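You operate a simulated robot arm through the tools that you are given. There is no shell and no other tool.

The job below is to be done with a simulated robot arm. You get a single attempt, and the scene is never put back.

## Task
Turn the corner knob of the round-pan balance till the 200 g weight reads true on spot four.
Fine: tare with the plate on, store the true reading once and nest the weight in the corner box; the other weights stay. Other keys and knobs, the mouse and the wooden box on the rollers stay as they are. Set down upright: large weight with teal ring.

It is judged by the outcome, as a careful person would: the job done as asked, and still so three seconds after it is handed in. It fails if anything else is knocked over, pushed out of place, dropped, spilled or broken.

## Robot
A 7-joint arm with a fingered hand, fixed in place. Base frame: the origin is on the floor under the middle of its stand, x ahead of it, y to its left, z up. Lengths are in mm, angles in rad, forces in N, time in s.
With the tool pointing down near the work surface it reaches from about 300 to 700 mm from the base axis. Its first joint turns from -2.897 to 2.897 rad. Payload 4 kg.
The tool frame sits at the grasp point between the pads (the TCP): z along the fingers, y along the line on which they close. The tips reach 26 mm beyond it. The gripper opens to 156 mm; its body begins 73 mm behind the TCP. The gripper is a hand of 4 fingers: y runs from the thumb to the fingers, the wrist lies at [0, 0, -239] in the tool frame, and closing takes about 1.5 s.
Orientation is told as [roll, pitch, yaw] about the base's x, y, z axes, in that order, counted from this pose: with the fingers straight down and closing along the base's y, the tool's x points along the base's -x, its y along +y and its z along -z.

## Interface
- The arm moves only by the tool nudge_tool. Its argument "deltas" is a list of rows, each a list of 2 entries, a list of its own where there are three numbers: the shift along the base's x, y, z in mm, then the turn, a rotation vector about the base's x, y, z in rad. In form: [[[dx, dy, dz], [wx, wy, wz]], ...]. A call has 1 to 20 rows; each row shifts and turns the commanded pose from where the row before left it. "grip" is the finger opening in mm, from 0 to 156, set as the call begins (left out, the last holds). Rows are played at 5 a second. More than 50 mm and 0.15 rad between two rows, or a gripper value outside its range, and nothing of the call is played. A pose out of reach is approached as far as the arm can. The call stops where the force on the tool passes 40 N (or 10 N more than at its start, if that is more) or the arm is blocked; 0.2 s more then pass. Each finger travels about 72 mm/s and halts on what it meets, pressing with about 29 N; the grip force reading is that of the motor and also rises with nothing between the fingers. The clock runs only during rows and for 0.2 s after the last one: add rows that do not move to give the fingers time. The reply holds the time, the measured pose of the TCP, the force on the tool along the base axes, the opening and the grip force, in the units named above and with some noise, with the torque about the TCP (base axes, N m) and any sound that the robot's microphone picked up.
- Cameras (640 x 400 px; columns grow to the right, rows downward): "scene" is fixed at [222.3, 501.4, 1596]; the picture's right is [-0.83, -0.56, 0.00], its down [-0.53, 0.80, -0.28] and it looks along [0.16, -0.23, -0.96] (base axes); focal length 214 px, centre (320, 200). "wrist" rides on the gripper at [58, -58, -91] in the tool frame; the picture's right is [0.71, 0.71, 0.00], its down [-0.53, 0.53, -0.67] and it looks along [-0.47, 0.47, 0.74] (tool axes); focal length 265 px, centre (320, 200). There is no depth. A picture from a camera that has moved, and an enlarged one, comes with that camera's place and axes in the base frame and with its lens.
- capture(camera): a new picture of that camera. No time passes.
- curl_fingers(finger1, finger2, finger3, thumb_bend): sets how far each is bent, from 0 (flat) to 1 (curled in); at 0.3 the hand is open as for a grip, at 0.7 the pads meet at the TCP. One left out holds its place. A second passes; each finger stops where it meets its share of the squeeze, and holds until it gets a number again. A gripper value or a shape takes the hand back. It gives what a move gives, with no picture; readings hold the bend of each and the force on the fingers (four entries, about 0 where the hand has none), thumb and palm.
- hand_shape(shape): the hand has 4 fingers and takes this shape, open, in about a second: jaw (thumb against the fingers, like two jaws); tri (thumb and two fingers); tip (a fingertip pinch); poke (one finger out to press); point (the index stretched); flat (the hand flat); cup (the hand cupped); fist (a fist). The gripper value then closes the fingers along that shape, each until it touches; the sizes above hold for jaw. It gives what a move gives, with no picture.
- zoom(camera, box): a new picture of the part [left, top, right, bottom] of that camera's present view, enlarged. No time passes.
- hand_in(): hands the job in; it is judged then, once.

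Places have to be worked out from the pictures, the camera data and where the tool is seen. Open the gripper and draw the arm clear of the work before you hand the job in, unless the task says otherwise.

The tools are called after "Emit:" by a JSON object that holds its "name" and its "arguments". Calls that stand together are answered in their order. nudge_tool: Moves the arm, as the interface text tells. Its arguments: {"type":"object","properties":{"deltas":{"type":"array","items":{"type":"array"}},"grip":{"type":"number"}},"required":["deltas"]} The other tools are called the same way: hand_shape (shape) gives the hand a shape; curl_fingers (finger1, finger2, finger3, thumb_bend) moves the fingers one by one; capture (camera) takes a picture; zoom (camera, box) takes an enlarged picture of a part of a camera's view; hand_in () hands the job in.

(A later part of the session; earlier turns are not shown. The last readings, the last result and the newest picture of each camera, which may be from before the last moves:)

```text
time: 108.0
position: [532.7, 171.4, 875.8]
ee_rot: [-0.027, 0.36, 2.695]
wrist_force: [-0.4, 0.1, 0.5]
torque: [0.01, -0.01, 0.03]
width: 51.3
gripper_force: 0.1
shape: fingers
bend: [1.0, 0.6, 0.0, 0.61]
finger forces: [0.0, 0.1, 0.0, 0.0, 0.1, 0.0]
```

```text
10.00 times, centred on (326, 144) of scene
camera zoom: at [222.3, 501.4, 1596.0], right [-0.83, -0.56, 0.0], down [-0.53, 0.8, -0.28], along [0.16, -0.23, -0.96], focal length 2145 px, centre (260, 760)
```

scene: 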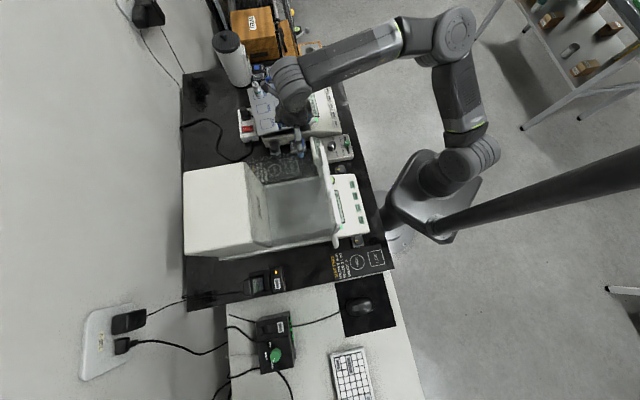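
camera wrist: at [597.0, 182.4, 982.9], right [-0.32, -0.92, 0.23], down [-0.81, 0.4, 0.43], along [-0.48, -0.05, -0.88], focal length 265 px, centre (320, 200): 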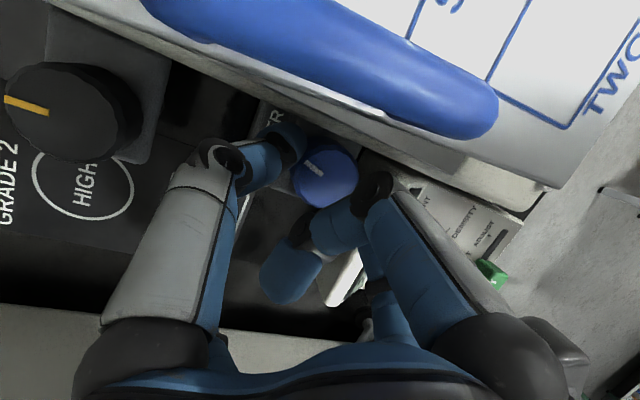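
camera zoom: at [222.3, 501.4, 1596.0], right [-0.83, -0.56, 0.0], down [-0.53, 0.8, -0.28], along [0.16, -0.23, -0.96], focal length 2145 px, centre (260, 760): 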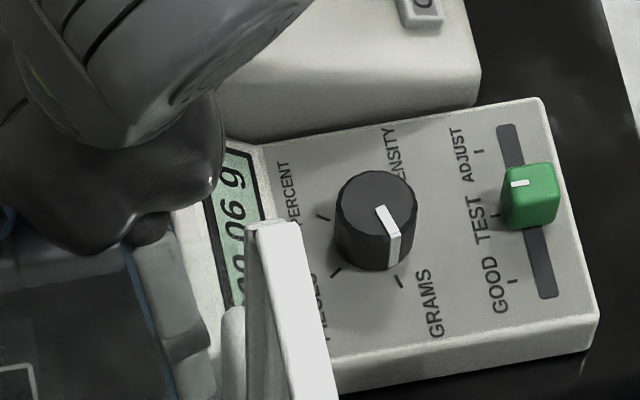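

Knob unchanged at …0.06 g after re-indexing. Re-grip and turn clockwise another 0.65 rad.

Emit:
{"name": "curl_fingers", "arguments": {"finger2": 0.63, "thumb_bend": 0.63}}

Emit:
{"name": "curl_fingers", "arguments": {"finger2": 0.75, "thumb_bend": 0.67}}

Emit:
{"name": "nudge_tool", "arguments": {"deltas": [[[0.19, 0.38, 0], [0, 0, -0.05]], [[0.22, 0.37, 0], [0, 0, -0.05]], [[0.22, 0.36, 0], [0, 0, -0.05]], [[0.25, 0.34, 0], [0, 0, -0.05]], [[0.25, 0.34, 0], [0, 0, -0.05]], [[0.28, 0.32, 0], [0, 0, -0.05]], [[0.29, 0.31, 0], [0, 0, -0.05]], [[0.31, 0.29, 0], [0, 0, -0.05]], [[0.32, 0.28, 0], [0, 0, -0.05]], [[0.34, 0.26, 0], [0, 0, -0.05]], [[0.34, 0.25, 0], [0, 0, -0.05]], [[0.36, 0.22, 0], [0, 0, -0.05]], [[0.37, 0.21, 0], [0, 0, -0.05]], [[0, 0, 0], [0, 0, 0]], [[0, 0, 0], [0, 0, 0]]]}}

Emit:
{"name": "zoom", "arguments": {"camera": "scene", "box": [306, 124, 346, 164]}}

Emit:
{"name": "zoom", "arguments": {"camera": "wrist", "box": [200, 60, 440, 210]}}

```text
time: 109.0
position: [532.0, 172.6, 875.8]
ee_rot: [-0.028, 0.358, 2.694]
wrist_force: [-0.5, -0.6, -1.2]
torque: [-0.01, 0.01, -0.01]
width: 49.8
gripper_force: 1.7
shape: fingers
bend: [1.0, 0.61, 0.0, 0.63]
finger forces: [0.0, 2.0, 0.0, 0.0, 0.8, 0.0]
```

```text
time: 110.0
position: [533.4, 171.0, 874.8]
ee_rot: [-0.028, 0.36, 2.693]
wrist_force: [-1.1, -2.3, -1.0]
torque: [-0.07, 0.03, -0.05]
width: 49.3
gripper_force: 6.3
shape: fingers
bend: [1.0, 0.62, 0.0, 0.64]
finger forces: [0.1, 8.1, 0.0, 0.0, 5.7, 0.1]
```

```text
time: 113.2
position: [536.4, 175.0, 874.2]
ee_rot: [-0.029, 0.359, 2.045]
wrist_force: [-3.2, -2.8, -1.8]
torque: [-0.07, 0.08, -0.04]
width: 49.0
gripper_force: 6.7
shape: fingers
bend: [1.0, 0.62, 0.0, 0.64]
finger forces: [0.0, 8.8, 0.1, 0.0, 5.0, 0.1]
```

```text
10.00 times, centred on (326, 144) of scene
camera zoom: at [222.3, 501.4, 1596.0], right [-0.83, -0.56, 0.0], down [-0.53, 0.8, -0.28], along [0.16, -0.23, -0.96], focal length 2145 px, centre (260, 760)
```

zoom: 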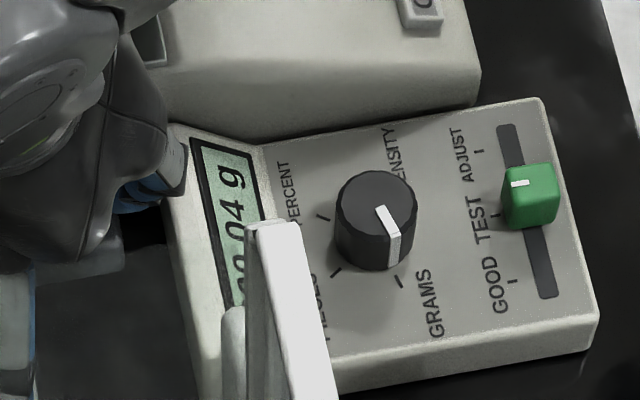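

```text
2.67 times, centred on (320, 135) of wrist
camera zoom: at [597.0, 182.3, 982.9], right [-0.32, -0.92, 0.23], down [-0.81, 0.39, 0.43], along [-0.48, -0.05, -0.87], focal length 708 px, centre (320, 373)
```

zoom: 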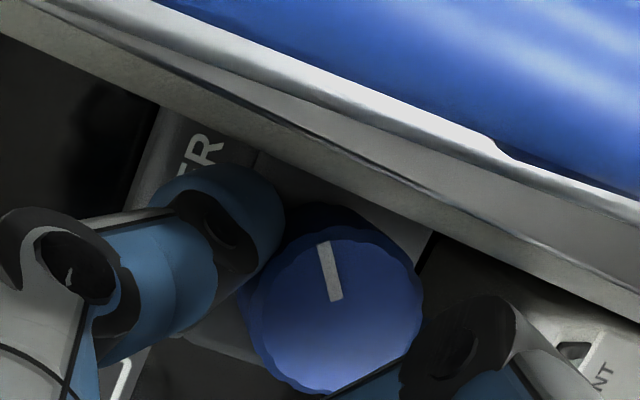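

Now "…0.04 g". Two more strokes like that should bring it near zero. Open, index back, re-grip and turn again.

Emit:
{"name": "curl_fingers", "arguments": {"finger2": 0.6, "thumb_bend": 0.61}}

Emit:
{"name": "nudge_tool", "arguments": {"deltas": [[[-0.73, -0.43, 0], [0, 0, 0.1]], [[-0.68, -0.5, 0], [0, 0, 0.1]], [[-0.63, -0.57, 0], [0, 0, 0.1]], [[-0.57, -0.63, 0], [0, 0, 0.1]], [[-0.5, -0.68, 0], [0, 0, 0.1]], [[-0.43, -0.73, 0], [0, 0, 0.1]], [[-0.19, -0.38, 0], [0, 0, 0.05]], [[0, 0, 0], [0, 0, 0]]]}}

Emit:
{"name": "curl_fingers", "arguments": {"finger2": 0.63, "thumb_bend": 0.63}}

Emit:
{"name": "curl_fingers", "arguments": {"finger2": 0.75, "thumb_bend": 0.67}}

Emit:
{"name": "zoom", "arguments": {"camera": "wrist", "box": [200, 60, 440, 210]}}

```text
time: 114.2
position: [536.9, 176.1, 877.1]
ee_rot: [-0.028, 0.36, 2.046]
wrist_force: [-0.9, 0.1, -1.2]
torque: [-0.01, 0.01, 0.0]
width: 51.3
gripper_force: 0.0
shape: fingers
bend: [1.0, 0.6, 0.0, 0.61]
finger forces: [0.0, 0.0, 0.0, 0.0, 0.1, 0.0]
```

```text
time: 116.0
position: [532.6, 171.8, 875.4]
ee_rot: [-0.028, 0.359, 2.695]
wrist_force: [-1.0, -0.2, 0.2]
torque: [0.03, -0.01, 0.0]
width: 51.1
gripper_force: 0.0
shape: fingers
bend: [1.0, 0.6, 0.0, 0.61]
finger forces: [0.0, 0.1, 0.1, 0.0, 0.0, 0.0]
```

```text
time: 117.0
position: [532.8, 172.6, 875.1]
ee_rot: [-0.028, 0.359, 2.695]
wrist_force: [0.0, -0.9, -0.5]
torque: [-0.01, 0.03, -0.03]
width: 50.2
gripper_force: 1.6
shape: fingers
bend: [1.0, 0.61, 0.0, 0.63]
finger forces: [0.0, 1.8, 0.0, 0.1, 0.7, 0.1]
```

```text
time: 118.0
position: [533.3, 172.1, 876.1]
ee_rot: [-0.028, 0.359, 2.697]
wrist_force: [-1.1, -2.0, -0.9]
torque: [-0.05, 0.03, 0.01]
width: 49.1
gripper_force: 6.5
shape: fingers
bend: [1.0, 0.62, 0.0, 0.64]
finger forces: [0.1, 8.1, 0.0, 0.0, 5.8, 0.0]
```

```text
2.67 times, centred on (320, 135) of wrist
camera zoom: at [577.4, 213.0, 983.0], right [0.3, -0.93, 0.23], down [-0.89, -0.18, 0.43], along [-0.35, -0.33, -0.88], focal length 708 px, centre (320, 373)
```

zoom: 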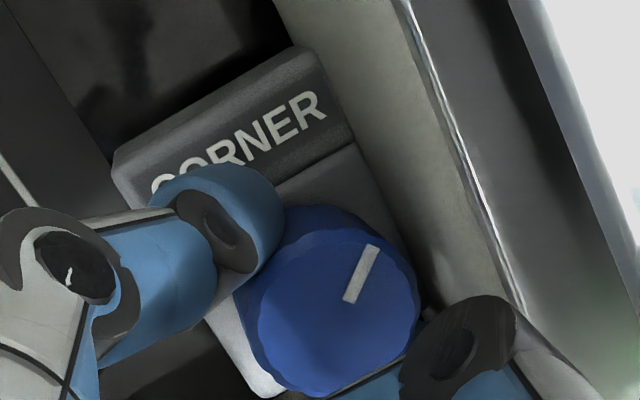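

Gripped again. Turning clockwise another 0.65 rad and reading.

Emit:
{"name": "nudge_tool", "arguments": {"deltas": [[[0.19, 0.38, 0], [0, 0, -0.05]], [[0.22, 0.37, 0], [0, 0, -0.05]], [[0.22, 0.36, 0], [0, 0, -0.05]], [[0.25, 0.34, 0], [0, 0, -0.05]], [[0.25, 0.34, 0], [0, 0, -0.05]], [[0.28, 0.32, 0], [0, 0, -0.05]], [[0.29, 0.31, 0], [0, 0, -0.05]], [[0.31, 0.29, 0], [0, 0, -0.05]], [[0.32, 0.28, 0], [0, 0, -0.05]], [[0.34, 0.26, 0], [0, 0, -0.05]], [[0.34, 0.25, 0], [0, 0, -0.05]], [[0.36, 0.22, 0], [0, 0, -0.05]], [[0.37, 0.21, 0], [0, 0, -0.05]], [[0, 0, 0], [0, 0, 0]], [[0, 0, 0], [0, 0, 0]]]}}

Emit:
{"name": "zoom", "arguments": {"camera": "scene", "box": [306, 124, 346, 164]}}

```text
time: 121.2
position: [536.9, 175.3, 877.0]
ee_rot: [-0.029, 0.358, 2.047]
wrist_force: [-1.3, -2.9, -0.6]
torque: [0.0, 0.01, -0.02]
width: 49.1
gripper_force: 7.0
shape: fingers
bend: [1.0, 0.62, 0.0, 0.64]
finger forces: [0.1, 8.3, 0.1, 0.0, 5.6, 0.0]
```

```text
10.00 times, centred on (326, 144) of scene
camera zoom: at [222.3, 501.4, 1596.0], right [-0.83, -0.56, 0.0], down [-0.53, 0.8, -0.28], along [0.16, -0.23, -0.96], focal length 2145 px, centre (260, 760)
```

zoom: 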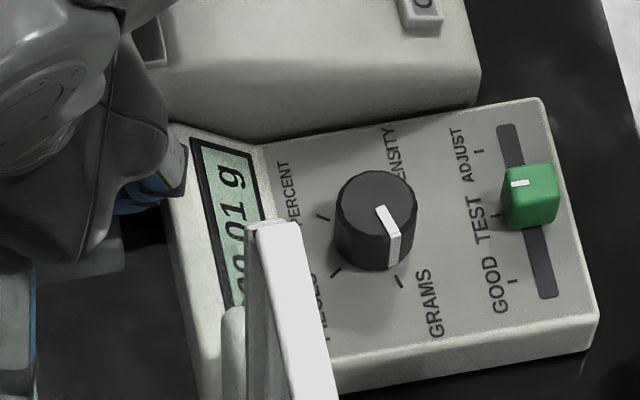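

"…0.01 g" now. I'll index back once more and then approach the true reading in small clockwise steps.

Emit:
{"name": "curl_fingers", "arguments": {"finger2": 0.6, "thumb_bend": 0.61}}

Emit:
{"name": "nudge_tool", "arguments": {"deltas": [[[-0.73, -0.43, 0], [0, 0, 0.1]], [[-0.68, -0.5, 0], [0, 0, 0.1]], [[-0.63, -0.57, 0], [0, 0, 0.1]], [[-0.57, -0.63, 0], [0, 0, 0.1]], [[-0.5, -0.68, 0], [0, 0, 0.1]], [[0, 0, 0], [0, 0, 0]]]}}

Emit:
{"name": "curl_fingers", "arguments": {"finger2": 0.63, "thumb_bend": 0.63}}

Emit:
{"name": "curl_fingers", "arguments": {"finger2": 0.75, "thumb_bend": 0.67}}

Emit:
{"name": "zoom", "arguments": {"camera": "scene", "box": [306, 124, 346, 164]}}

Emit:
{"name": "nudge_tool", "arguments": {"deltas": [[[0.25, 0.34, 0], [0, 0, -0.05]], [[0.25, 0.34, 0], [0, 0, -0.05]], [[0, 0, 0], [0, 0, 0]], [[0, 0, 0], [0, 0, 0]], [[0, 0, 0], [0, 0, 0]]]}}

Emit:
{"name": "zoom", "arguments": {"camera": "scene", "box": [306, 124, 346, 164]}}

```text
time: 122.2
position: [537.2, 174.9, 875.4]
ee_rot: [-0.028, 0.359, 2.045]
wrist_force: [-0.1, 1.1, 0.3]
torque: [0.0, 0.0, 0.02]
width: 51.1
gripper_force: 0.0
shape: fingers
bend: [1.0, 0.6, 0.0, 0.61]
finger forces: [0.0, 0.0, 0.1, 0.0, 0.1, 0.0]
```

```text
time: 123.6
position: [533.6, 173.4, 876.1]
ee_rot: [-0.028, 0.358, 2.547]
wrist_force: [-0.1, 0.2, 0.3]
torque: [-0.03, -0.01, 0.0]
width: 51.0
gripper_force: 0.2
shape: fingers
bend: [1.0, 0.6, 0.0, 0.61]
finger forces: [0.0, 0.1, 0.1, 0.0, 0.0, 0.1]
```

```text
time: 124.6
position: [533.1, 173.0, 876.3]
ee_rot: [-0.028, 0.359, 2.546]
wrist_force: [-0.5, 0.0, -0.2]
torque: [0.0, -0.01, -0.01]
width: 49.7
gripper_force: 0.9
shape: fingers
bend: [1.0, 0.61, 0.0, 0.63]
finger forces: [0.1, 2.0, 0.1, 0.0, 0.6, 0.0]
```

```text
time: 125.6
position: [533.8, 172.5, 876.1]
ee_rot: [-0.028, 0.36, 2.546]
wrist_force: [-0.8, -2.3, -1.0]
torque: [-0.08, 0.04, 0.0]
width: 49.1
gripper_force: 6.9
shape: fingers
bend: [1.0, 0.62, 0.0, 0.64]
finger forces: [0.1, 8.2, 0.1, 0.0, 5.7, 0.0]
```

```text
10.00 times, centred on (326, 144) of scene
camera zoom: at [222.3, 501.4, 1596.0], right [-0.83, -0.56, 0.0], down [-0.53, 0.8, -0.28], along [0.16, -0.23, -0.96], focal length 2145 px, centre (260, 760)
```

zoom: 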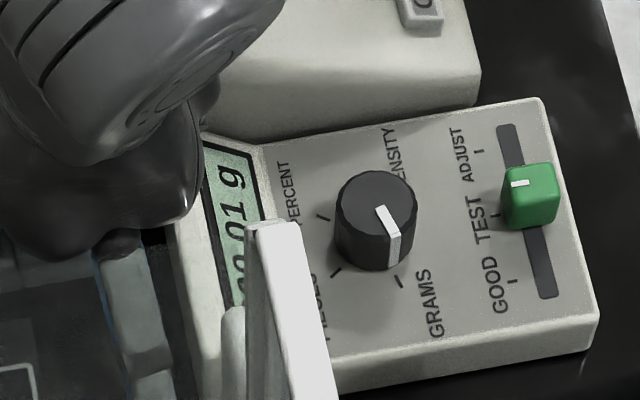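

```text
time: 126.8
position: [534.4, 173.9, 874.9]
ee_rot: [-0.029, 0.36, 2.446]
wrist_force: [-1.9, -3.5, -1.5]
torque: [-0.06, 0.05, -0.01]
width: 49.2
gripper_force: 6.6
shape: fingers
bend: [1.0, 0.62, 0.0, 0.64]
finger forces: [0.0, 8.7, 0.0, 0.0, 5.2, 0.0]
```

```text
10.00 times, centred on (326, 144) of scene
camera zoom: at [222.3, 501.4, 1596.0], right [-0.83, -0.56, 0.0], down [-0.53, 0.8, -0.28], along [0.16, -0.23, -0.96], focal length 2145 px, centre (260, 760)
```

zoom: 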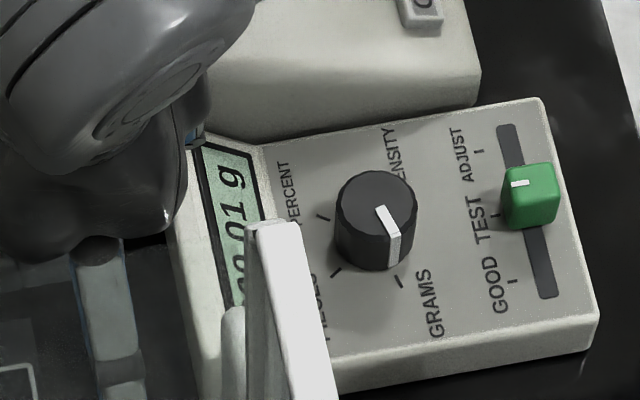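

Still "…0.01 g". Continue clockwise in 0.05 rad steps, reading after each.

Emit:
{"name": "nudge_tool", "arguments": {"deltas": [[[0.28, 0.32, 0], [0, 0, -0.05]], [[0, 0, 0], [0, 0, 0]], [[0, 0, 0], [0, 0, 0]], [[0, 0, 0], [0, 0, 0]]]}}

Emit:
{"name": "zoom", "arguments": {"camera": "scene", "box": [310, 134, 330, 154]}}

Emit:
{"name": "nudge_tool", "arguments": {"deltas": [[[0.29, 0.31, 0], [0, 0, -0.05]], [[0, 0, 0], [0, 0, 0]], [[0, 0, 0], [0, 0, 0]], [[0, 0, 0], [0, 0, 0]]]}}

Emit:
{"name": "zoom", "arguments": {"camera": "scene", "box": [310, 134, 330, 154]}}

Emit:
{"name": "nudge_tool", "arguments": {"deltas": [[[0.31, 0.29, 0], [0, 0, -0.05]], [[0, 0, 0], [0, 0, 0]], [[0, 0, 0], [0, 0, 0]], [[0, 0, 0], [0, 0, 0]]]}}

Emit:
{"name": "zoom", "arguments": {"camera": "scene", "box": [310, 134, 330, 154]}}

```text
time: 127.8
position: [534.3, 173.7, 875.4]
ee_rot: [-0.029, 0.361, 2.397]
wrist_force: [-1.9, -2.4, -1.5]
torque: [-0.02, 0.07, -0.03]
width: 49.4
gripper_force: 7.2
shape: fingers
bend: [1.0, 0.62, 0.0, 0.64]
finger forces: [0.0, 8.5, 0.0, 0.1, 5.3, 0.1]
```

```text
16.00 times, centred on (320, 144) of scene
camera zoom: at [222.3, 501.4, 1596.0], right [-0.83, -0.56, 0.0], down [-0.53, 0.8, -0.28], along [0.16, -0.23, -0.96], focal length 3432 px, centre (320, 1096)
```

zoom: 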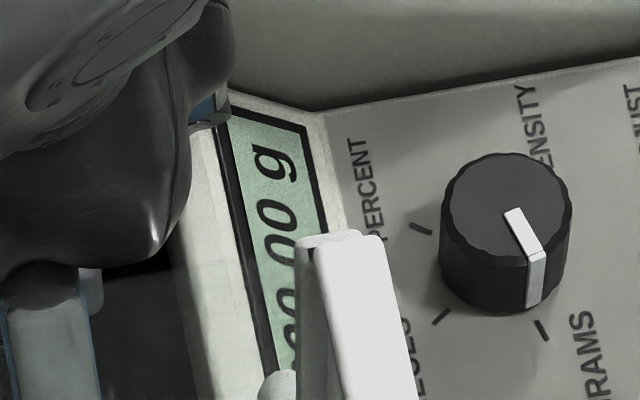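

```text
time: 128.8
position: [534.9, 175.1, 874.7]
ee_rot: [-0.028, 0.36, 2.345]
wrist_force: [-1.6, -1.5, -0.9]
torque: [-0.03, 0.07, -0.02]
width: 49.3
gripper_force: 7.3
shape: fingers
bend: [1.0, 0.62, 0.0, 0.64]
finger forces: [0.0, 8.2, 0.0, 0.0, 5.5, 0.0]
```

```text
16.00 times, centred on (320, 144) of scene
camera zoom: at [222.3, 501.4, 1596.0], right [-0.83, -0.56, 0.0], down [-0.53, 0.8, -0.28], along [0.16, -0.23, -0.96], focal length 3432 px, centre (320, 1096)
```

zoom: 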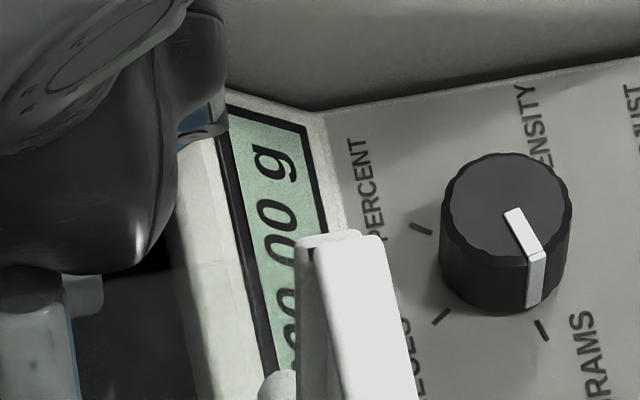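

```text
time: 129.8
position: [534.2, 174.6, 875.0]
ee_rot: [-0.027, 0.36, 2.297]
wrist_force: [-1.0, -1.1, -1.8]
torque: [-0.08, 0.01, -0.03]
width: 49.0
gripper_force: 6.5
shape: fingers
bend: [1.0, 0.62, 0.0, 0.64]
finger forces: [0.1, 7.9, 0.0, 0.0, 5.7, 0.0]
```

```text
16.00 times, centred on (320, 144) of scene
camera zoom: at [222.3, 501.4, 1596.0], right [-0.83, -0.56, 0.0], down [-0.53, 0.8, -0.28], along [0.16, -0.23, -0.96], focal length 3432 px, centre (320, 1096)
```

zoom: 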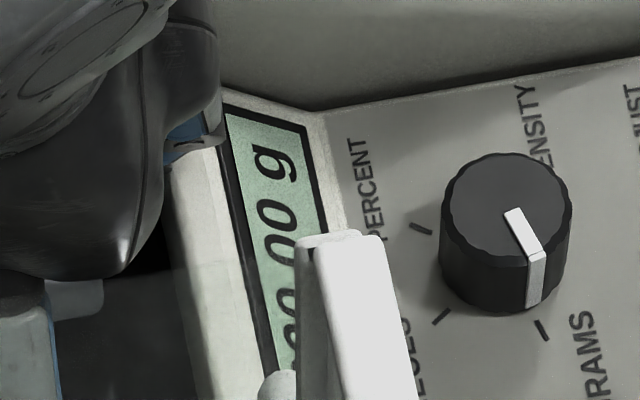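

It has read "…00.00 g" for the last three steps; the changeover was about 0.12 rad back, so this is about the middle of the true reading. I'll release the knob and lift straight up.

Emit:
{"name": "curl_fingers", "arguments": {"finger2": 0.62, "thumb_bend": 0.63}}

Emit:
{"name": "curl_fingers", "arguments": {"finger2": 0.6, "thumb_bend": 0.6}}

Emit:
{"name": "nudge_tool", "arguments": {"deltas": [[[0, 0, 6], [0, 0, 0]], [[0, 0, 10], [0, 0, 0]], [[0, 0, 12], [0, 0, 0]], [[0, 0, 0], [0, 0, 0]]]}}

Emit:
{"name": "zoom", "arguments": {"camera": "scene", "box": [310, 134, 330, 154]}}

Emit:
{"name": "capture", "arguments": {"camera": "wrist"}}

```text
time: 130.8
position: [535.5, 176.0, 875.7]
ee_rot: [-0.026, 0.359, 2.296]
wrist_force: [0.0, -0.2, 0.2]
torque: [-0.03, -0.01, 0.01]
width: 49.8
gripper_force: 1.0
shape: fingers
bend: [1.0, 0.61, 0.0, 0.63]
finger forces: [0.1, 1.1, 0.1, 0.0, 0.9, 0.0]
```

```text
time: 131.8
position: [535.0, 175.4, 876.0]
ee_rot: [-0.027, 0.36, 2.297]
wrist_force: [-0.4, 0.0, -0.3]
torque: [-0.01, 0.01, 0.01]
width: 52.3
gripper_force: 0.1
shape: fingers
bend: [1.0, 0.6, 0.0, 0.6]
finger forces: [0.0, 0.0, 0.1, 0.0, 0.0, 0.1]
```

```text
time: 132.8
position: [535.0, 174.4, 903.3]
ee_rot: [-0.028, 0.359, 2.296]
wrist_force: [-0.7, -0.6, 0.2]
torque: [0.04, 0.01, 0.02]
width: 52.5
gripper_force: 0.0
shape: fingers
bend: [1.0, 0.6, 0.0, 0.6]
finger forces: [0.0, 0.1, 0.1, 0.0, 0.1, 0.0]
```

```text
16.00 times, centred on (320, 144) of scene
camera zoom: at [222.3, 501.4, 1596.0], right [-0.83, -0.56, 0.0], down [-0.53, 0.8, -0.28], along [0.16, -0.23, -0.96], focal length 3432 px, centre (320, 1096)
```

zoom: 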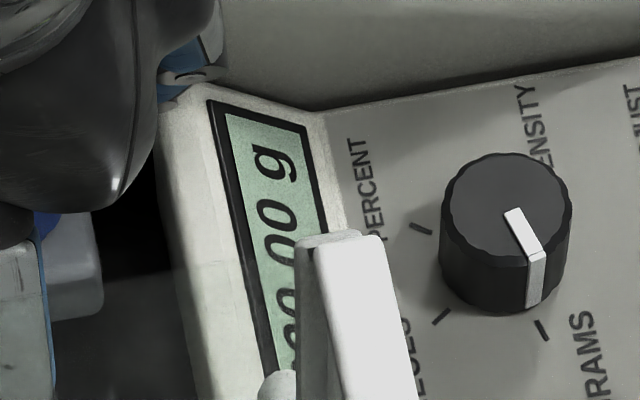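

```text
taken
camera wrist: at [591.7, 195.8, 1010.5], right [-0.08, -0.97, 0.23], down [-0.89, 0.18, 0.43], along [-0.45, -0.17, -0.88], focal length 265 px, centre (320, 200)
```

wrist: 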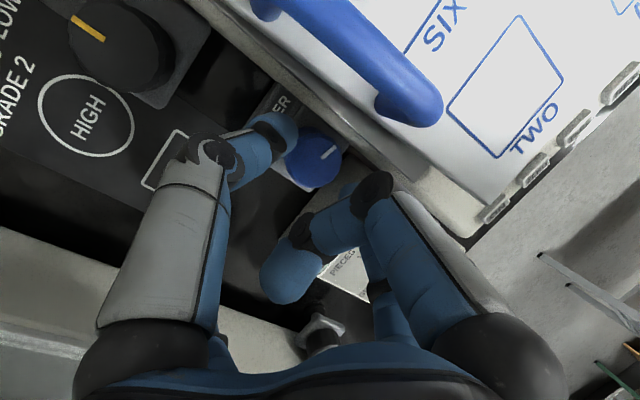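

Still 00.00 after release. I'll raise further and swing the hand away so the main display is visible.

Emit:
{"name": "nudge_tool", "arguments": {"deltas": [[[0, 0, 20], [0, 0, 0]], [[0, 0, 25], [0, 0, 0]], [[0, 0, 25], [0, 0, 0]], [[0, 0, 25], [0, 0, 0]], [[-8, -30, 10], [0, 0, 0]], [[-10, -38, 5], [0, 0, 0]], [[-10, -38, 0], [0, 0, 0]], [[-10, -38, 0], [0, 0, 0]], [[-10, -38, 0], [0, 0, 0]], [[-10, -38, 0], [0, 0, 0]], [[0, 0, 0], [0, 0, 0]]]}}

Emit:
{"name": "zoom", "arguments": {"camera": "scene", "box": [235, 70, 363, 150]}}

Emit:
{"name": "capture", "arguments": {"camera": "scene"}}

```text
time: 135.2
position: [476.4, -46.9, 1012.6]
ee_rot: [-0.029, 0.36, 2.297]
wrist_force: [0.4, 0.2, 0.3]
torque: [0.02, 0.01, 0.03]
width: 52.1
gripper_force: 0.0
shape: fingers
bend: [1.0, 0.6, 0.0, 0.6]
finger forces: [0.0, 0.0, 0.0, 0.1, 0.0, 0.0]
```

```text
5.00 times, centred on (299, 110) of scene
camera zoom: at [222.3, 501.4, 1596.0], right [-0.83, -0.56, 0.0], down [-0.53, 0.8, -0.28], along [0.16, -0.23, -0.96], focal length 1072 px, centre (425, 650)
```

zoom: 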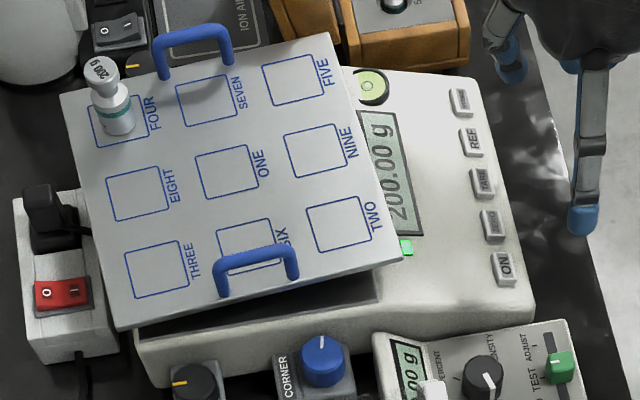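

```text
taken
```

scene: 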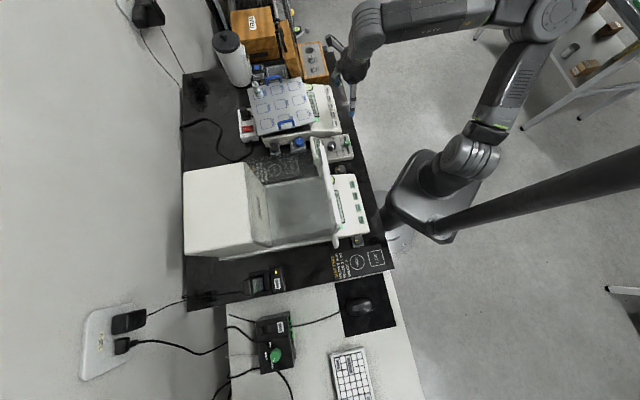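

The main display reads a stable 200.00 g. Now STORE: I'll straighten the hand back to pointing down with yaw 0 up here, then take the poke shape.

Emit:
{"name": "nudge_tool", "arguments": {"deltas": [[[0, 0, 15], [0.09, 0.08, 0]], [[0, 0, 15], [0.09, 0.08, 0]], [[0, 0, 15], [0.09, 0.08, 0]], [[0, 0, 0], [0, 0, -0.1436]], [[0, 0, 0], [0, 0, -0.1436]], [[0, 0, 0], [0, 0, -0.1436]], [[0, 0, 0], [0, 0, -0.1436]], [[0, 0, 0], [0, 0, -0.1436]], [[0, 0, 0], [0, 0, -0.1436]], [[0, 0, 0], [0, 0, -0.1436]], [[0, 0, 0], [0, 0, -0.1436]], [[0, 0, 0], [0, 0, -0.1436]], [[0, 0, 0], [0, 0, -0.1436]], [[0, 0, 0], [0, 0, -0.1436]], [[0, 0, 0], [0, 0, -0.1436]], [[0, 0, 0], [0, 0, -0.1436]], [[0, 0, 0], [0, 0, -0.1436]], [[0, 0, 0], [0, 0, -0.1436]], [[0, 0, 0], [0, 0, -0.1436]], [[0, 0, 0], [0, 0, 0]]]}}

Emit:
{"name": "hand_shape", "arguments": {"shape": "jaw"}}

Emit:
{"name": "hand_shape", "arguments": {"shape": "poke"}}

Emit:
{"name": "capture", "arguments": {"camera": "wrist"}}

```text
time: 139.4
position: [476.3, -45.5, 1058.8]
ee_rot: [-0.029, -0.002, -0.002]
wrist_force: [-0.2, -0.1, -0.5]
torque: [0.0, -0.03, -0.02]
width: 52.3
gripper_force: 0.0
shape: fingers
bend: [1.0, 0.6, 0.0, 0.6]
finger forces: [0.1, 0.1, 0.0, 0.1, 0.0, 0.1]
```

```text
time: 140.3
position: [476.2, -45.5, 1058.9]
ee_rot: [-0.027, -0.001, -0.001]
wrist_force: [0.0, -0.1, -0.1]
torque: [0.0, -0.01, 0.0]
width: 155.9
gripper_force: 0.1
shape: jaw
bend: [0.3, 0.3, 0.3, 0.3]
finger forces: [0.1, 0.1, 0.1, 0.0, 0.1, 0.1]
```

```text
time: 141.2
position: [476.8, -45.3, 1059.2]
ee_rot: [-0.028, -0.001, -0.001]
wrist_force: [1.4, 0.4, -0.1]
torque: [0.0, 0.02, 0.01]
width: 0.2
gripper_force: 0.0
shape: poke
bend: [1.0, 1.0, 1.0, 0.91]
finger forces: [0.1, 0.0, 0.0, 0.0, 0.0, 0.0]
```

```text
taken
camera wrist: at [419.8, -100.0, 1151.2], right [-0.71, 0.71, -0.02], down [0.53, 0.54, 0.65], along [0.47, 0.45, -0.76], focal length 265 px, centre (320, 200)
```

wrist: 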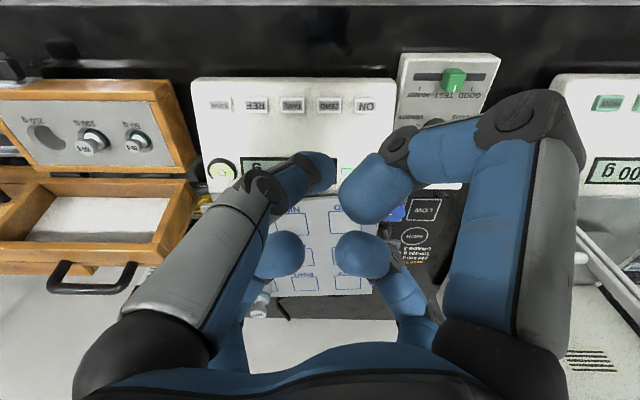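

Hand is in poke shape, nearly vertical. I'll correct the small roll and move to hover above STORE at about (592, −107, 940).

Emit:
{"name": "nudge_tool", "arguments": {"deltas": [[[29, -15.5, -15], [0.028, 0, 0]], [[29, -15.5, -25], [0, 0, 0]], [[29, -15.5, -35], [0, 0, 0]], [[29, -15.5, -35], [0, 0, 0]], [[0, 0, -9], [0, 0, 0]], [[0, 0, 0], [0, 0, 0]]]}}

Emit:
{"name": "capture", "arguments": {"camera": "wrist"}}

Emit:
{"name": "zoom", "arguments": {"camera": "wrist", "box": [240, 60, 400, 200]}}

```text
time: 142.6
position: [593.7, -107.6, 940.4]
ee_rot: [0.0, -0.003, -0.001]
wrist_force: [-0.9, -0.4, -0.4]
torque: [0.04, 0.04, -0.01]
width: 0.1
gripper_force: 0.1
shape: poke
bend: [1.0, 1.0, 1.0, 0.91]
finger forces: [0.0, 0.0, 0.0, 0.0, 0.1, 0.0]
```

```text
taken
camera wrist: at [535.7, -164.9, 1031.0], right [-0.71, 0.71, 0.0], down [0.53, 0.53, 0.67], along [0.47, 0.47, -0.74], focal length 265 px, centre (320, 200)
```

wrist: 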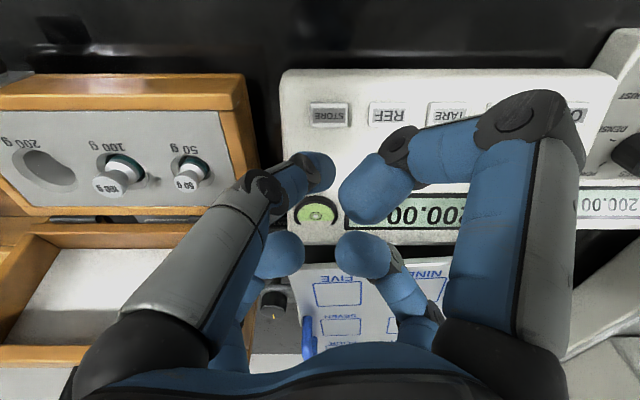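

```text
2.86 times, centred on (320, 130) of wrist
camera zoom: at [535.7, -164.9, 1031.0], right [-0.71, 0.71, 0.0], down [0.53, 0.53, 0.67], along [0.47, 0.47, -0.74], focal length 758 px, centre (320, 400)
```

zoom: 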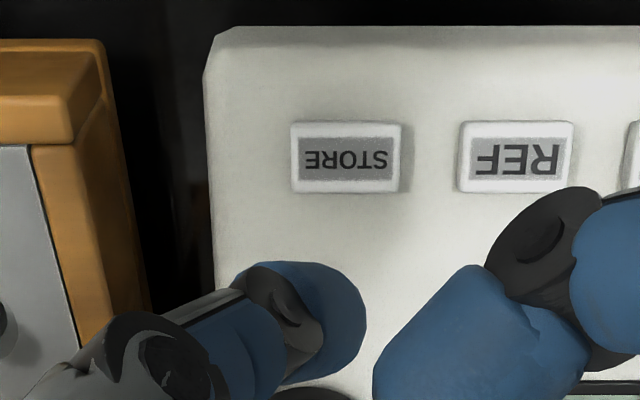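

STORE's centre computes to about (590.4, −101.2). I'll shift by (−3, +3) and lower to about 20 mm above the key.

Emit:
{"name": "nudge_tool", "arguments": {"deltas": [[[-3, 3, -20], [0, 0, 0]], [[0, 0, -25], [0, 0, 0]], [[0, 0, 0], [0, 0, 0]]]}}

Emit:
{"name": "zoom", "arguments": {"camera": "wrist", "box": [240, 80, 400, 180]}}

Emit:
{"name": "zoom", "arguments": {"camera": "scene", "box": [290, 70, 354, 110]}}

```text
time: 143.4
position: [589.3, -104.7, 894.6]
ee_rot: [0.0, -0.001, -0.001]
wrist_force: [0.2, 0.2, -0.4]
torque: [0.02, -0.02, -0.03]
width: 0.1
gripper_force: 0.0
shape: poke
bend: [1.0, 1.0, 1.0, 0.91]
finger forces: [0.0, 0.1, 0.0, 0.0, 0.0, 0.0]
```

```text
4.00 times, centred on (320, 130) of wrist
camera zoom: at [532.5, -162.1, 985.7], right [-0.71, 0.71, 0.0], down [0.53, 0.53, 0.67], along [0.47, 0.47, -0.74], focal length 1062 px, centre (320, 480)
```

zoom: 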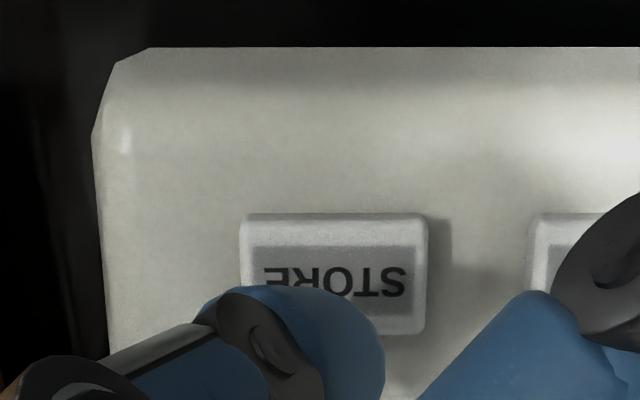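

```text
10.00 times, centred on (322, 90) of scene
camera zoom: at [222.3, 501.4, 1596.0], right [-0.83, -0.56, 0.0], down [-0.53, 0.8, -0.28], along [0.16, -0.23, -0.96], focal length 2145 px, centre (300, 1300)
```

zoom: 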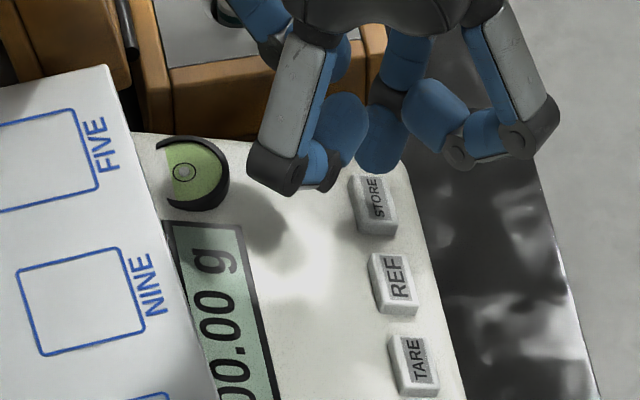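

Aligned over STORE, and the display still shows 00.00 g at the end. I'll press it once with the same stroke that worked for TARE.

Emit:
{"name": "nudge_tool", "arguments": {"deltas": [[[1.2, -0.2, -10], [0, 0, 0]], [[0, 0, -8], [0, 0, 0]], [[0, 0, -3], [0, 0, 0]], [[0, 0, 0], [0, 0, 0]]]}}

Emit:
{"name": "zoom", "arguments": {"camera": "scene", "box": [290, 70, 354, 110]}}

```text
time: 144.4
position: [589.6, -105.2, 875.4]
ee_rot: [-0.002, -0.004, -0.002]
wrist_force: [-1.7, -2.5, 23.9]
torque: [-0.06, -0.02, -0.03]
width: 0.0
gripper_force: 0.2
shape: poke
bend: [1.0, 1.0, 1.0, 0.91]
finger forces: [0.0, 0.1, 0.1, 0.0, 23.4, 0.0]
heard: click
```

```text
10.00 times, centred on (322, 90) of scene
camera zoom: at [222.3, 501.4, 1596.0], right [-0.83, -0.56, 0.0], down [-0.53, 0.8, -0.28], along [0.16, -0.23, -0.96], focal length 2145 px, centre (300, 1300)
```

zoom: 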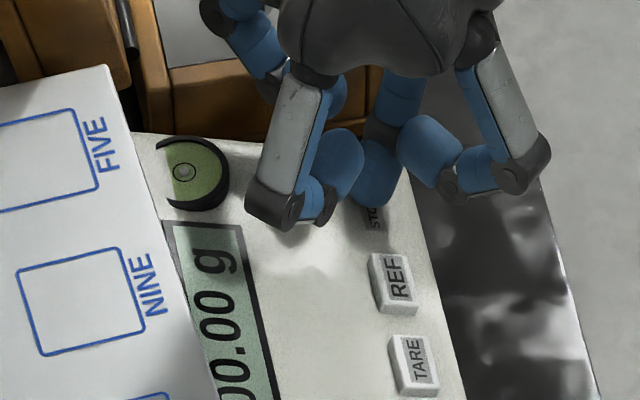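

A single click was heard with STORE pressed in. I'll lift straight off and check the display.

Emit:
{"name": "nudge_tool", "arguments": {"deltas": [[[0, 0, 8], [0, 0, 0]], [[0, 0, 20], [0, 0, 0]], [[-10, 5, 35], [0, 0, 0]], [[-20, 10, 40], [0, 0, 0]], [[-20, 10, 40], [0, 0, 0]], [[0, 0, 0], [0, 0, 0]]]}}

Emit:
{"name": "zoom", "arguments": {"camera": "scene", "box": [235, 70, 363, 150]}}

Emit:
{"name": "capture", "arguments": {"camera": "wrist"}}

```text
time: 145.8
position: [539.9, -79.9, 1016.6]
ee_rot: [0.001, -0.001, 0.0]
wrist_force: [-0.4, -0.5, -0.4]
torque: [0.03, 0.01, 0.02]
width: 0.0
gripper_force: 0.1
shape: poke
bend: [1.0, 1.0, 1.0, 0.91]
finger forces: [0.0, 0.1, 0.0, 0.1, 0.0, 0.1]
```

```text
5.00 times, centred on (299, 110) of scene
camera zoom: at [222.3, 501.4, 1596.0], right [-0.83, -0.56, 0.0], down [-0.53, 0.8, -0.28], along [0.16, -0.23, -0.96], focal length 1072 px, centre (425, 650)
```

zoom: 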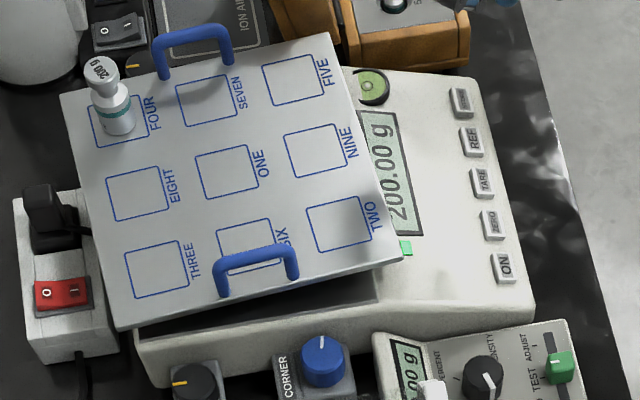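

```text
taken
camera wrist: at [484.2, -136.1, 1108.5], right [-0.71, 0.71, 0.0], down [0.53, 0.53, 0.67], along [0.47, 0.47, -0.74], focal length 265 px, centre (320, 200)
```

wrist: 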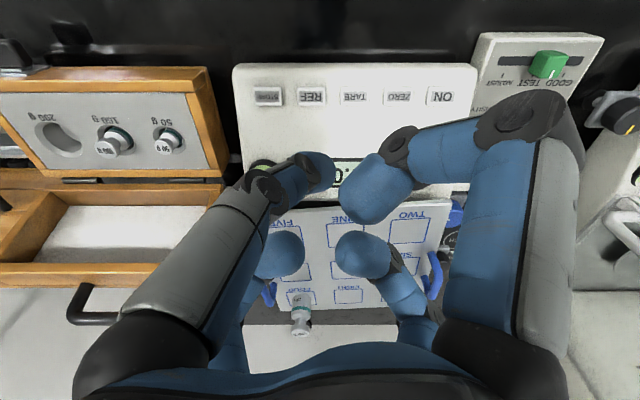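

STORE registered with one click and the display stays at 200.00 g. Next I return the weight: reshape to the same pinch (finger 1 curled, thumb and finger 2 at 0.55) and take the earlier forward-tilted orientation toward spot FOUR.

Emit:
{"name": "hand_shape", "arguments": {"shape": "jaw"}}

Emit:
{"name": "curl_fingers", "arguments": {"finger1": 1.0, "finger2": 0.54, "finger3": 0.3, "thumb_bend": 0.54}}

Emit:
{"name": "nudge_tool", "arguments": {"deltas": [[[5, 25, 20], [0, 0, 0.09]], [[5, 25, 20], [0, 0, 0.085]], [[5, 30, 10], [0.0218, -0.123, 0]], [[10, 30, 0], [0.0218, -0.123, 0]], [[15, 25, 0], [0.0218, -0.123, 0]], [[20, 15, 0], [0.0218, -0.123, 0]], [[20, 4, 0], [0, 0, 0]], [[20, 4, 0], [0, 0, 0]], [[20, 4, -10], [0, 0, 0]], [[0, 0, -10], [0, 0, 0]], [[0, 0, 0], [0, 0, 0]]]}}

Emit:
{"name": "capture", "arguments": {"camera": "wrist"}}

Emit:
{"name": "zoom", "arguments": {"camera": "scene", "box": [230, 60, 358, 140]}}

```text
time: 146.7
position: [540.7, -78.1, 1017.5]
ee_rot: [-0.001, -0.002, -0.003]
wrist_force: [0.2, 0.0, 0.3]
torque: [0.0, -0.01, -0.02]
width: 156.0
gripper_force: 0.1
shape: jaw
bend: [0.3, 0.3, 0.3, 0.3]
finger forces: [0.0, 0.0, 0.0, 0.0, 0.0, 0.0]
```

```text
time: 147.7
position: [541.5, -78.8, 1018.1]
ee_rot: [0.001, -0.001, -0.002]
wrist_force: [-0.8, 0.1, 0.9]
torque: [0.0, -0.01, 0.01]
width: 59.3
gripper_force: 0.1
shape: fingers
bend: [1.0, 0.54, 0.3, 0.54]
finger forces: [0.0, 0.0, 0.0, 0.1, 0.0, 0.0]
```

```text
time: 150.1
position: [660.3, 82.7, 1045.8]
ee_rot: [-0.001, -0.501, 0.173]
wrist_force: [-0.5, 0.5, 0.6]
torque: [-0.01, 0.01, -0.02]
width: 59.7
gripper_force: 0.3
shape: fingers
bend: [1.0, 0.54, 0.3, 0.54]
finger forces: [0.0, 0.0, 0.1, 0.0, 0.0, 0.0]
```

```text
taken
camera wrist: at [579.1, 9.5, 1098.4], right [-0.73, 0.59, -0.34], down [0.05, 0.54, 0.84], along [0.68, 0.6, -0.43], focal length 265 px, centre (320, 200)
```

wrist: 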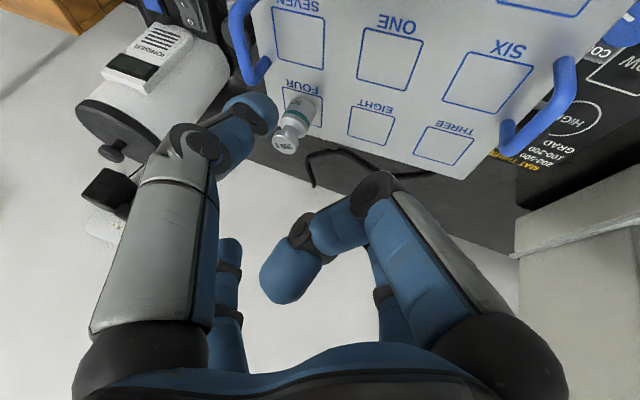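

```text
5.00 times, centred on (294, 100) of scene
camera zoom: at [222.3, 501.4, 1596.0], right [-0.83, -0.56, 0.0], down [-0.53, 0.8, -0.28], along [0.16, -0.23, -0.96], focal length 1072 px, centre (450, 700)
```

zoom: 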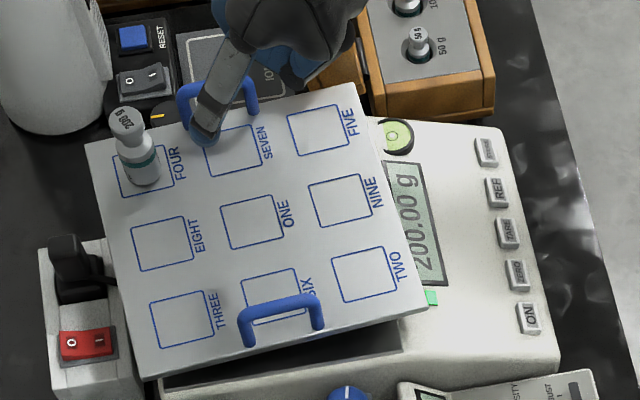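

The weight's head is at roughly (769, 109, 961). I'll move out to hover above it at TCP z≈1020, then check alignment.

Emit:
{"name": "nudge_tool", "arguments": {"deltas": [[[16.2, 4, -3], [0, 0, 0]], [[16.2, 4, -4], [0, 0, 0]], [[16.2, 4, -4], [0, 0, 0]], [[16.2, 4.1, -5], [0, 0, 0]], [[16.3, 4.1, -5], [0, 0, 0]], [[16.2, 4.1, -5], [0, 0, 0]], [[0, 0, 0], [0, 0, 0]]]}}

Emit:
{"name": "capture", "arguments": {"camera": "wrist"}}

Emit:
{"name": "zoom", "arguments": {"camera": "scene", "box": [235, 65, 283, 95]}}

```text
time: 151.7
position: [758.2, 106.6, 1020.7]
ee_rot: [0.001, -0.5, 0.174]
wrist_force: [1.0, -0.9, 0.0]
torque: [-0.02, 0.01, -0.03]
width: 59.4
gripper_force: 0.0
shape: fingers
bend: [1.0, 0.54, 0.3, 0.54]
finger forces: [0.0, 0.1, 0.0, 0.0, 0.1, 0.0]
```

```text
taken
camera wrist: at [676.1, 33.9, 1072.8], right [-0.73, 0.59, -0.34], down [0.05, 0.54, 0.84], along [0.68, 0.6, -0.43], focal length 265 px, centre (320, 200)
```

wrist: 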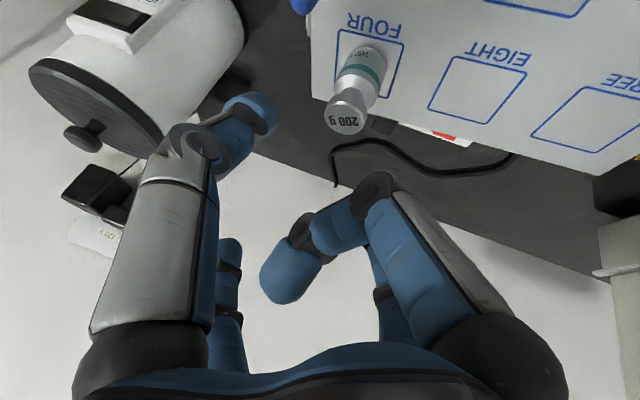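

```text
13.33 times, centred on (259, 80) of scene
camera zoom: at [222.3, 501.4, 1596.0], right [-0.83, -0.56, 0.0], down [-0.53, 0.8, -0.28], along [0.16, -0.23, -0.96], focal length 2860 px, centre (1133, 1800)
```

zoom: 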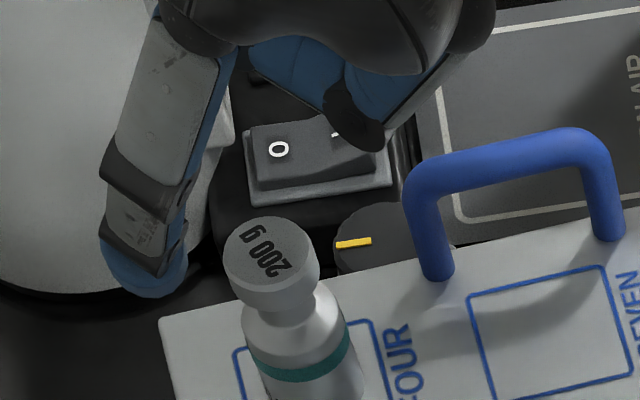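

Head top triangulates to about (769.5, 112, 959). I'll shift 3.4 mm along the pinch axis and lower to TCP z≈990 for another look.

Emit:
{"name": "nudge_tool", "arguments": {"deltas": [[[-0.6, 3.4, -10], [0, 0, 0]], [[0, 0, -10], [0, 0, 0]], [[0, 0, -10], [0, 0, 0]], [[0, 0, 0], [0, 0, 0]]]}}

Emit:
{"name": "zoom", "arguments": {"camera": "wrist", "box": [200, 60, 440, 210]}}

Emit:
{"name": "zoom", "arguments": {"camera": "scene", "box": [235, 65, 283, 95]}}

```text
time: 152.7
position: [757.9, 110.6, 989.7]
ee_rot: [0.002, -0.502, 0.171]
wrist_force: [-0.1, 1.1, 0.8]
torque: [0.0, 0.0, -0.01]
width: 59.5
gripper_force: 0.1
shape: fingers
bend: [1.0, 0.54, 0.3, 0.54]
finger forces: [0.1, 0.0, 0.0, 0.0, 0.0, 0.1]
```

```text
2.67 times, centred on (320, 135) of wrist
camera zoom: at [675.3, 37.1, 1042.8], right [-0.73, 0.59, -0.34], down [0.05, 0.54, 0.84], along [0.68, 0.6, -0.42], focal length 708 px, centre (320, 373)
```

zoom: 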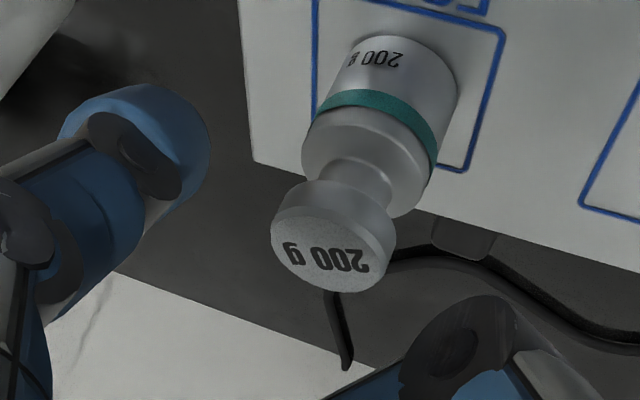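

```text
13.33 times, centred on (259, 80) of scene
camera zoom: at [222.3, 501.4, 1596.0], right [-0.83, -0.56, 0.0], down [-0.53, 0.8, -0.28], along [0.16, -0.23, -0.96], focal length 2860 px, centre (1133, 1800)
```

zoom: 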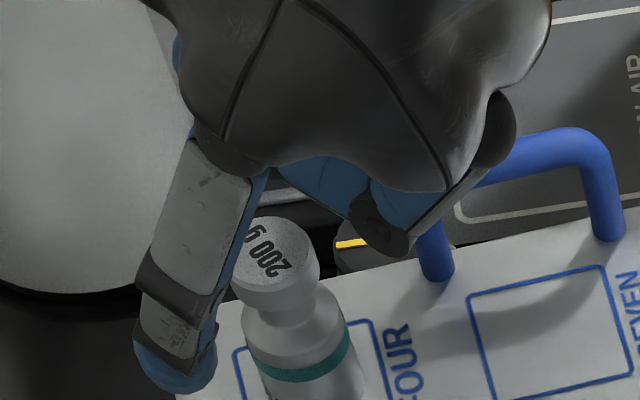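

Alignment is good (head within a millimetre of the pinch axis). Lowering the last 16 mm to grip height.

Emit:
{"name": "nudge_tool", "arguments": {"deltas": [[[0, 0, -6], [0, 0, 0]], [[0, 0, -5], [0, 0, 0]], [[0, 0, -4], [0, 0, 0]], [[0, 0, 0], [0, 0, 0]]]}}

Emit:
{"name": "curl_fingers", "arguments": {"finger2": 0.6, "thumb_bend": 0.6}}

Emit:
{"name": "zoom", "arguments": {"camera": "wrist", "box": [200, 60, 440, 210]}}

Emit:
{"name": "zoom", "arguments": {"camera": "scene", "box": [235, 65, 283, 95]}}

```text
time: 153.7
position: [758.5, 109.3, 975.6]
ee_rot: [0.001, -0.5, 0.172]
wrist_force: [-0.3, -0.3, -0.1]
torque: [-0.01, -0.04, -0.01]
width: 59.6
gripper_force: 0.2
shape: fingers
bend: [1.0, 0.54, 0.3, 0.54]
finger forces: [0.1, 0.0, 0.0, 0.0, 0.0, 0.0]
```

```text
time: 154.7
position: [756.5, 110.8, 976.0]
ee_rot: [-0.001, -0.501, 0.174]
wrist_force: [-0.5, 0.5, -0.2]
torque: [-0.01, 0.02, 0.0]
width: 52.2
gripper_force: 0.0
shape: fingers
bend: [1.0, 0.6, 0.3, 0.6]
finger forces: [0.1, 0.0, 0.0, 0.0, 0.0, 0.0]
```

```text
2.67 times, centred on (320, 135) of wrist
camera zoom: at [675.4, 37.1, 1027.7], right [-0.73, 0.59, -0.34], down [0.05, 0.54, 0.84], along [0.68, 0.6, -0.43], focal length 708 px, centre (320, 373)
```

zoom: 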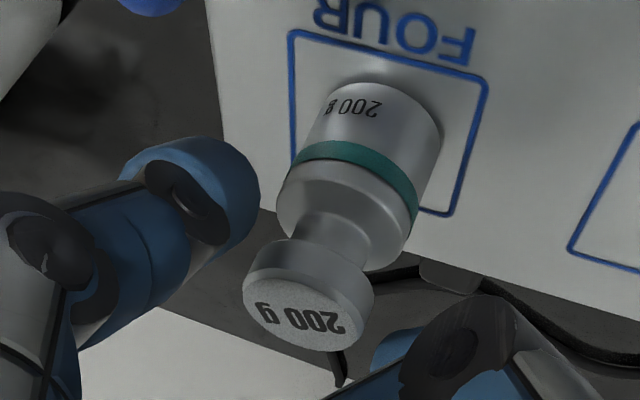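

```text
13.33 times, centred on (259, 80) of scene
camera zoom: at [222.3, 501.4, 1596.0], right [-0.83, -0.56, 0.0], down [-0.53, 0.8, -0.28], along [0.16, -0.23, -0.96], focal length 2860 px, centre (1133, 1800)
```

zoom: 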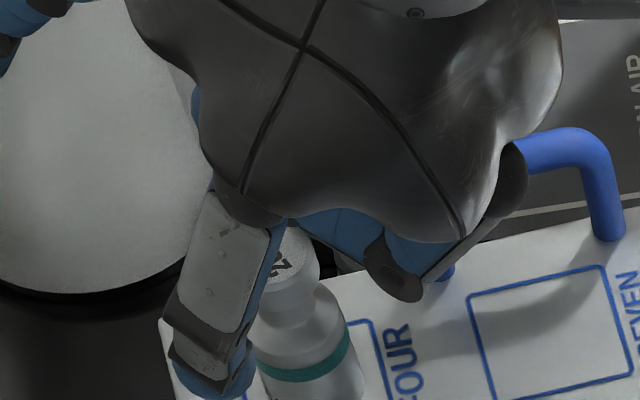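

The head sits in the same place relative to the fingers as in the first successful grasp. Closing gently, then firming up in balance.

Emit:
{"name": "curl_fingers", "arguments": {"finger2": 0.645, "thumb_bend": 0.635}}

Emit:
{"name": "zoom", "arguments": {"camera": "wrist", "box": [200, 60, 440, 210]}}

```text
time: 155.7
position: [757.6, 109.5, 975.3]
ee_rot: [0.002, -0.502, 0.174]
wrist_force: [0.5, -0.9, 0.3]
torque: [-0.03, -0.03, 0.03]
width: 49.3
gripper_force: 0.5
shape: fingers
bend: [1.0, 0.64, 0.3, 0.63]
finger forces: [0.0, 0.0, 0.1, 0.0, 0.3, 0.1]
```

```text
2.67 times, centred on (320, 135) of wrist
camera zoom: at [675.4, 37.1, 1027.7], right [-0.73, 0.59, -0.34], down [0.05, 0.54, 0.84], along [0.68, 0.6, -0.43], focal length 708 px, centre (320, 373)
```

zoom: 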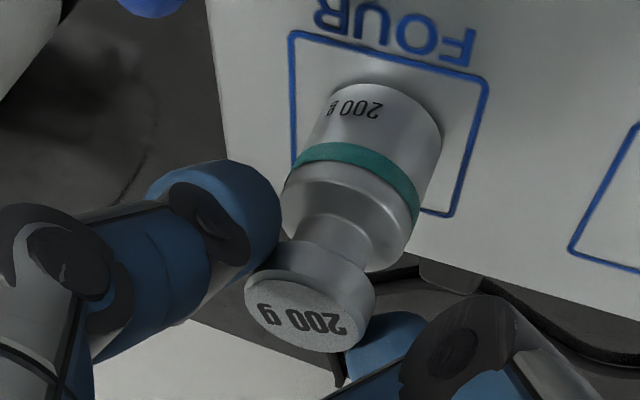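

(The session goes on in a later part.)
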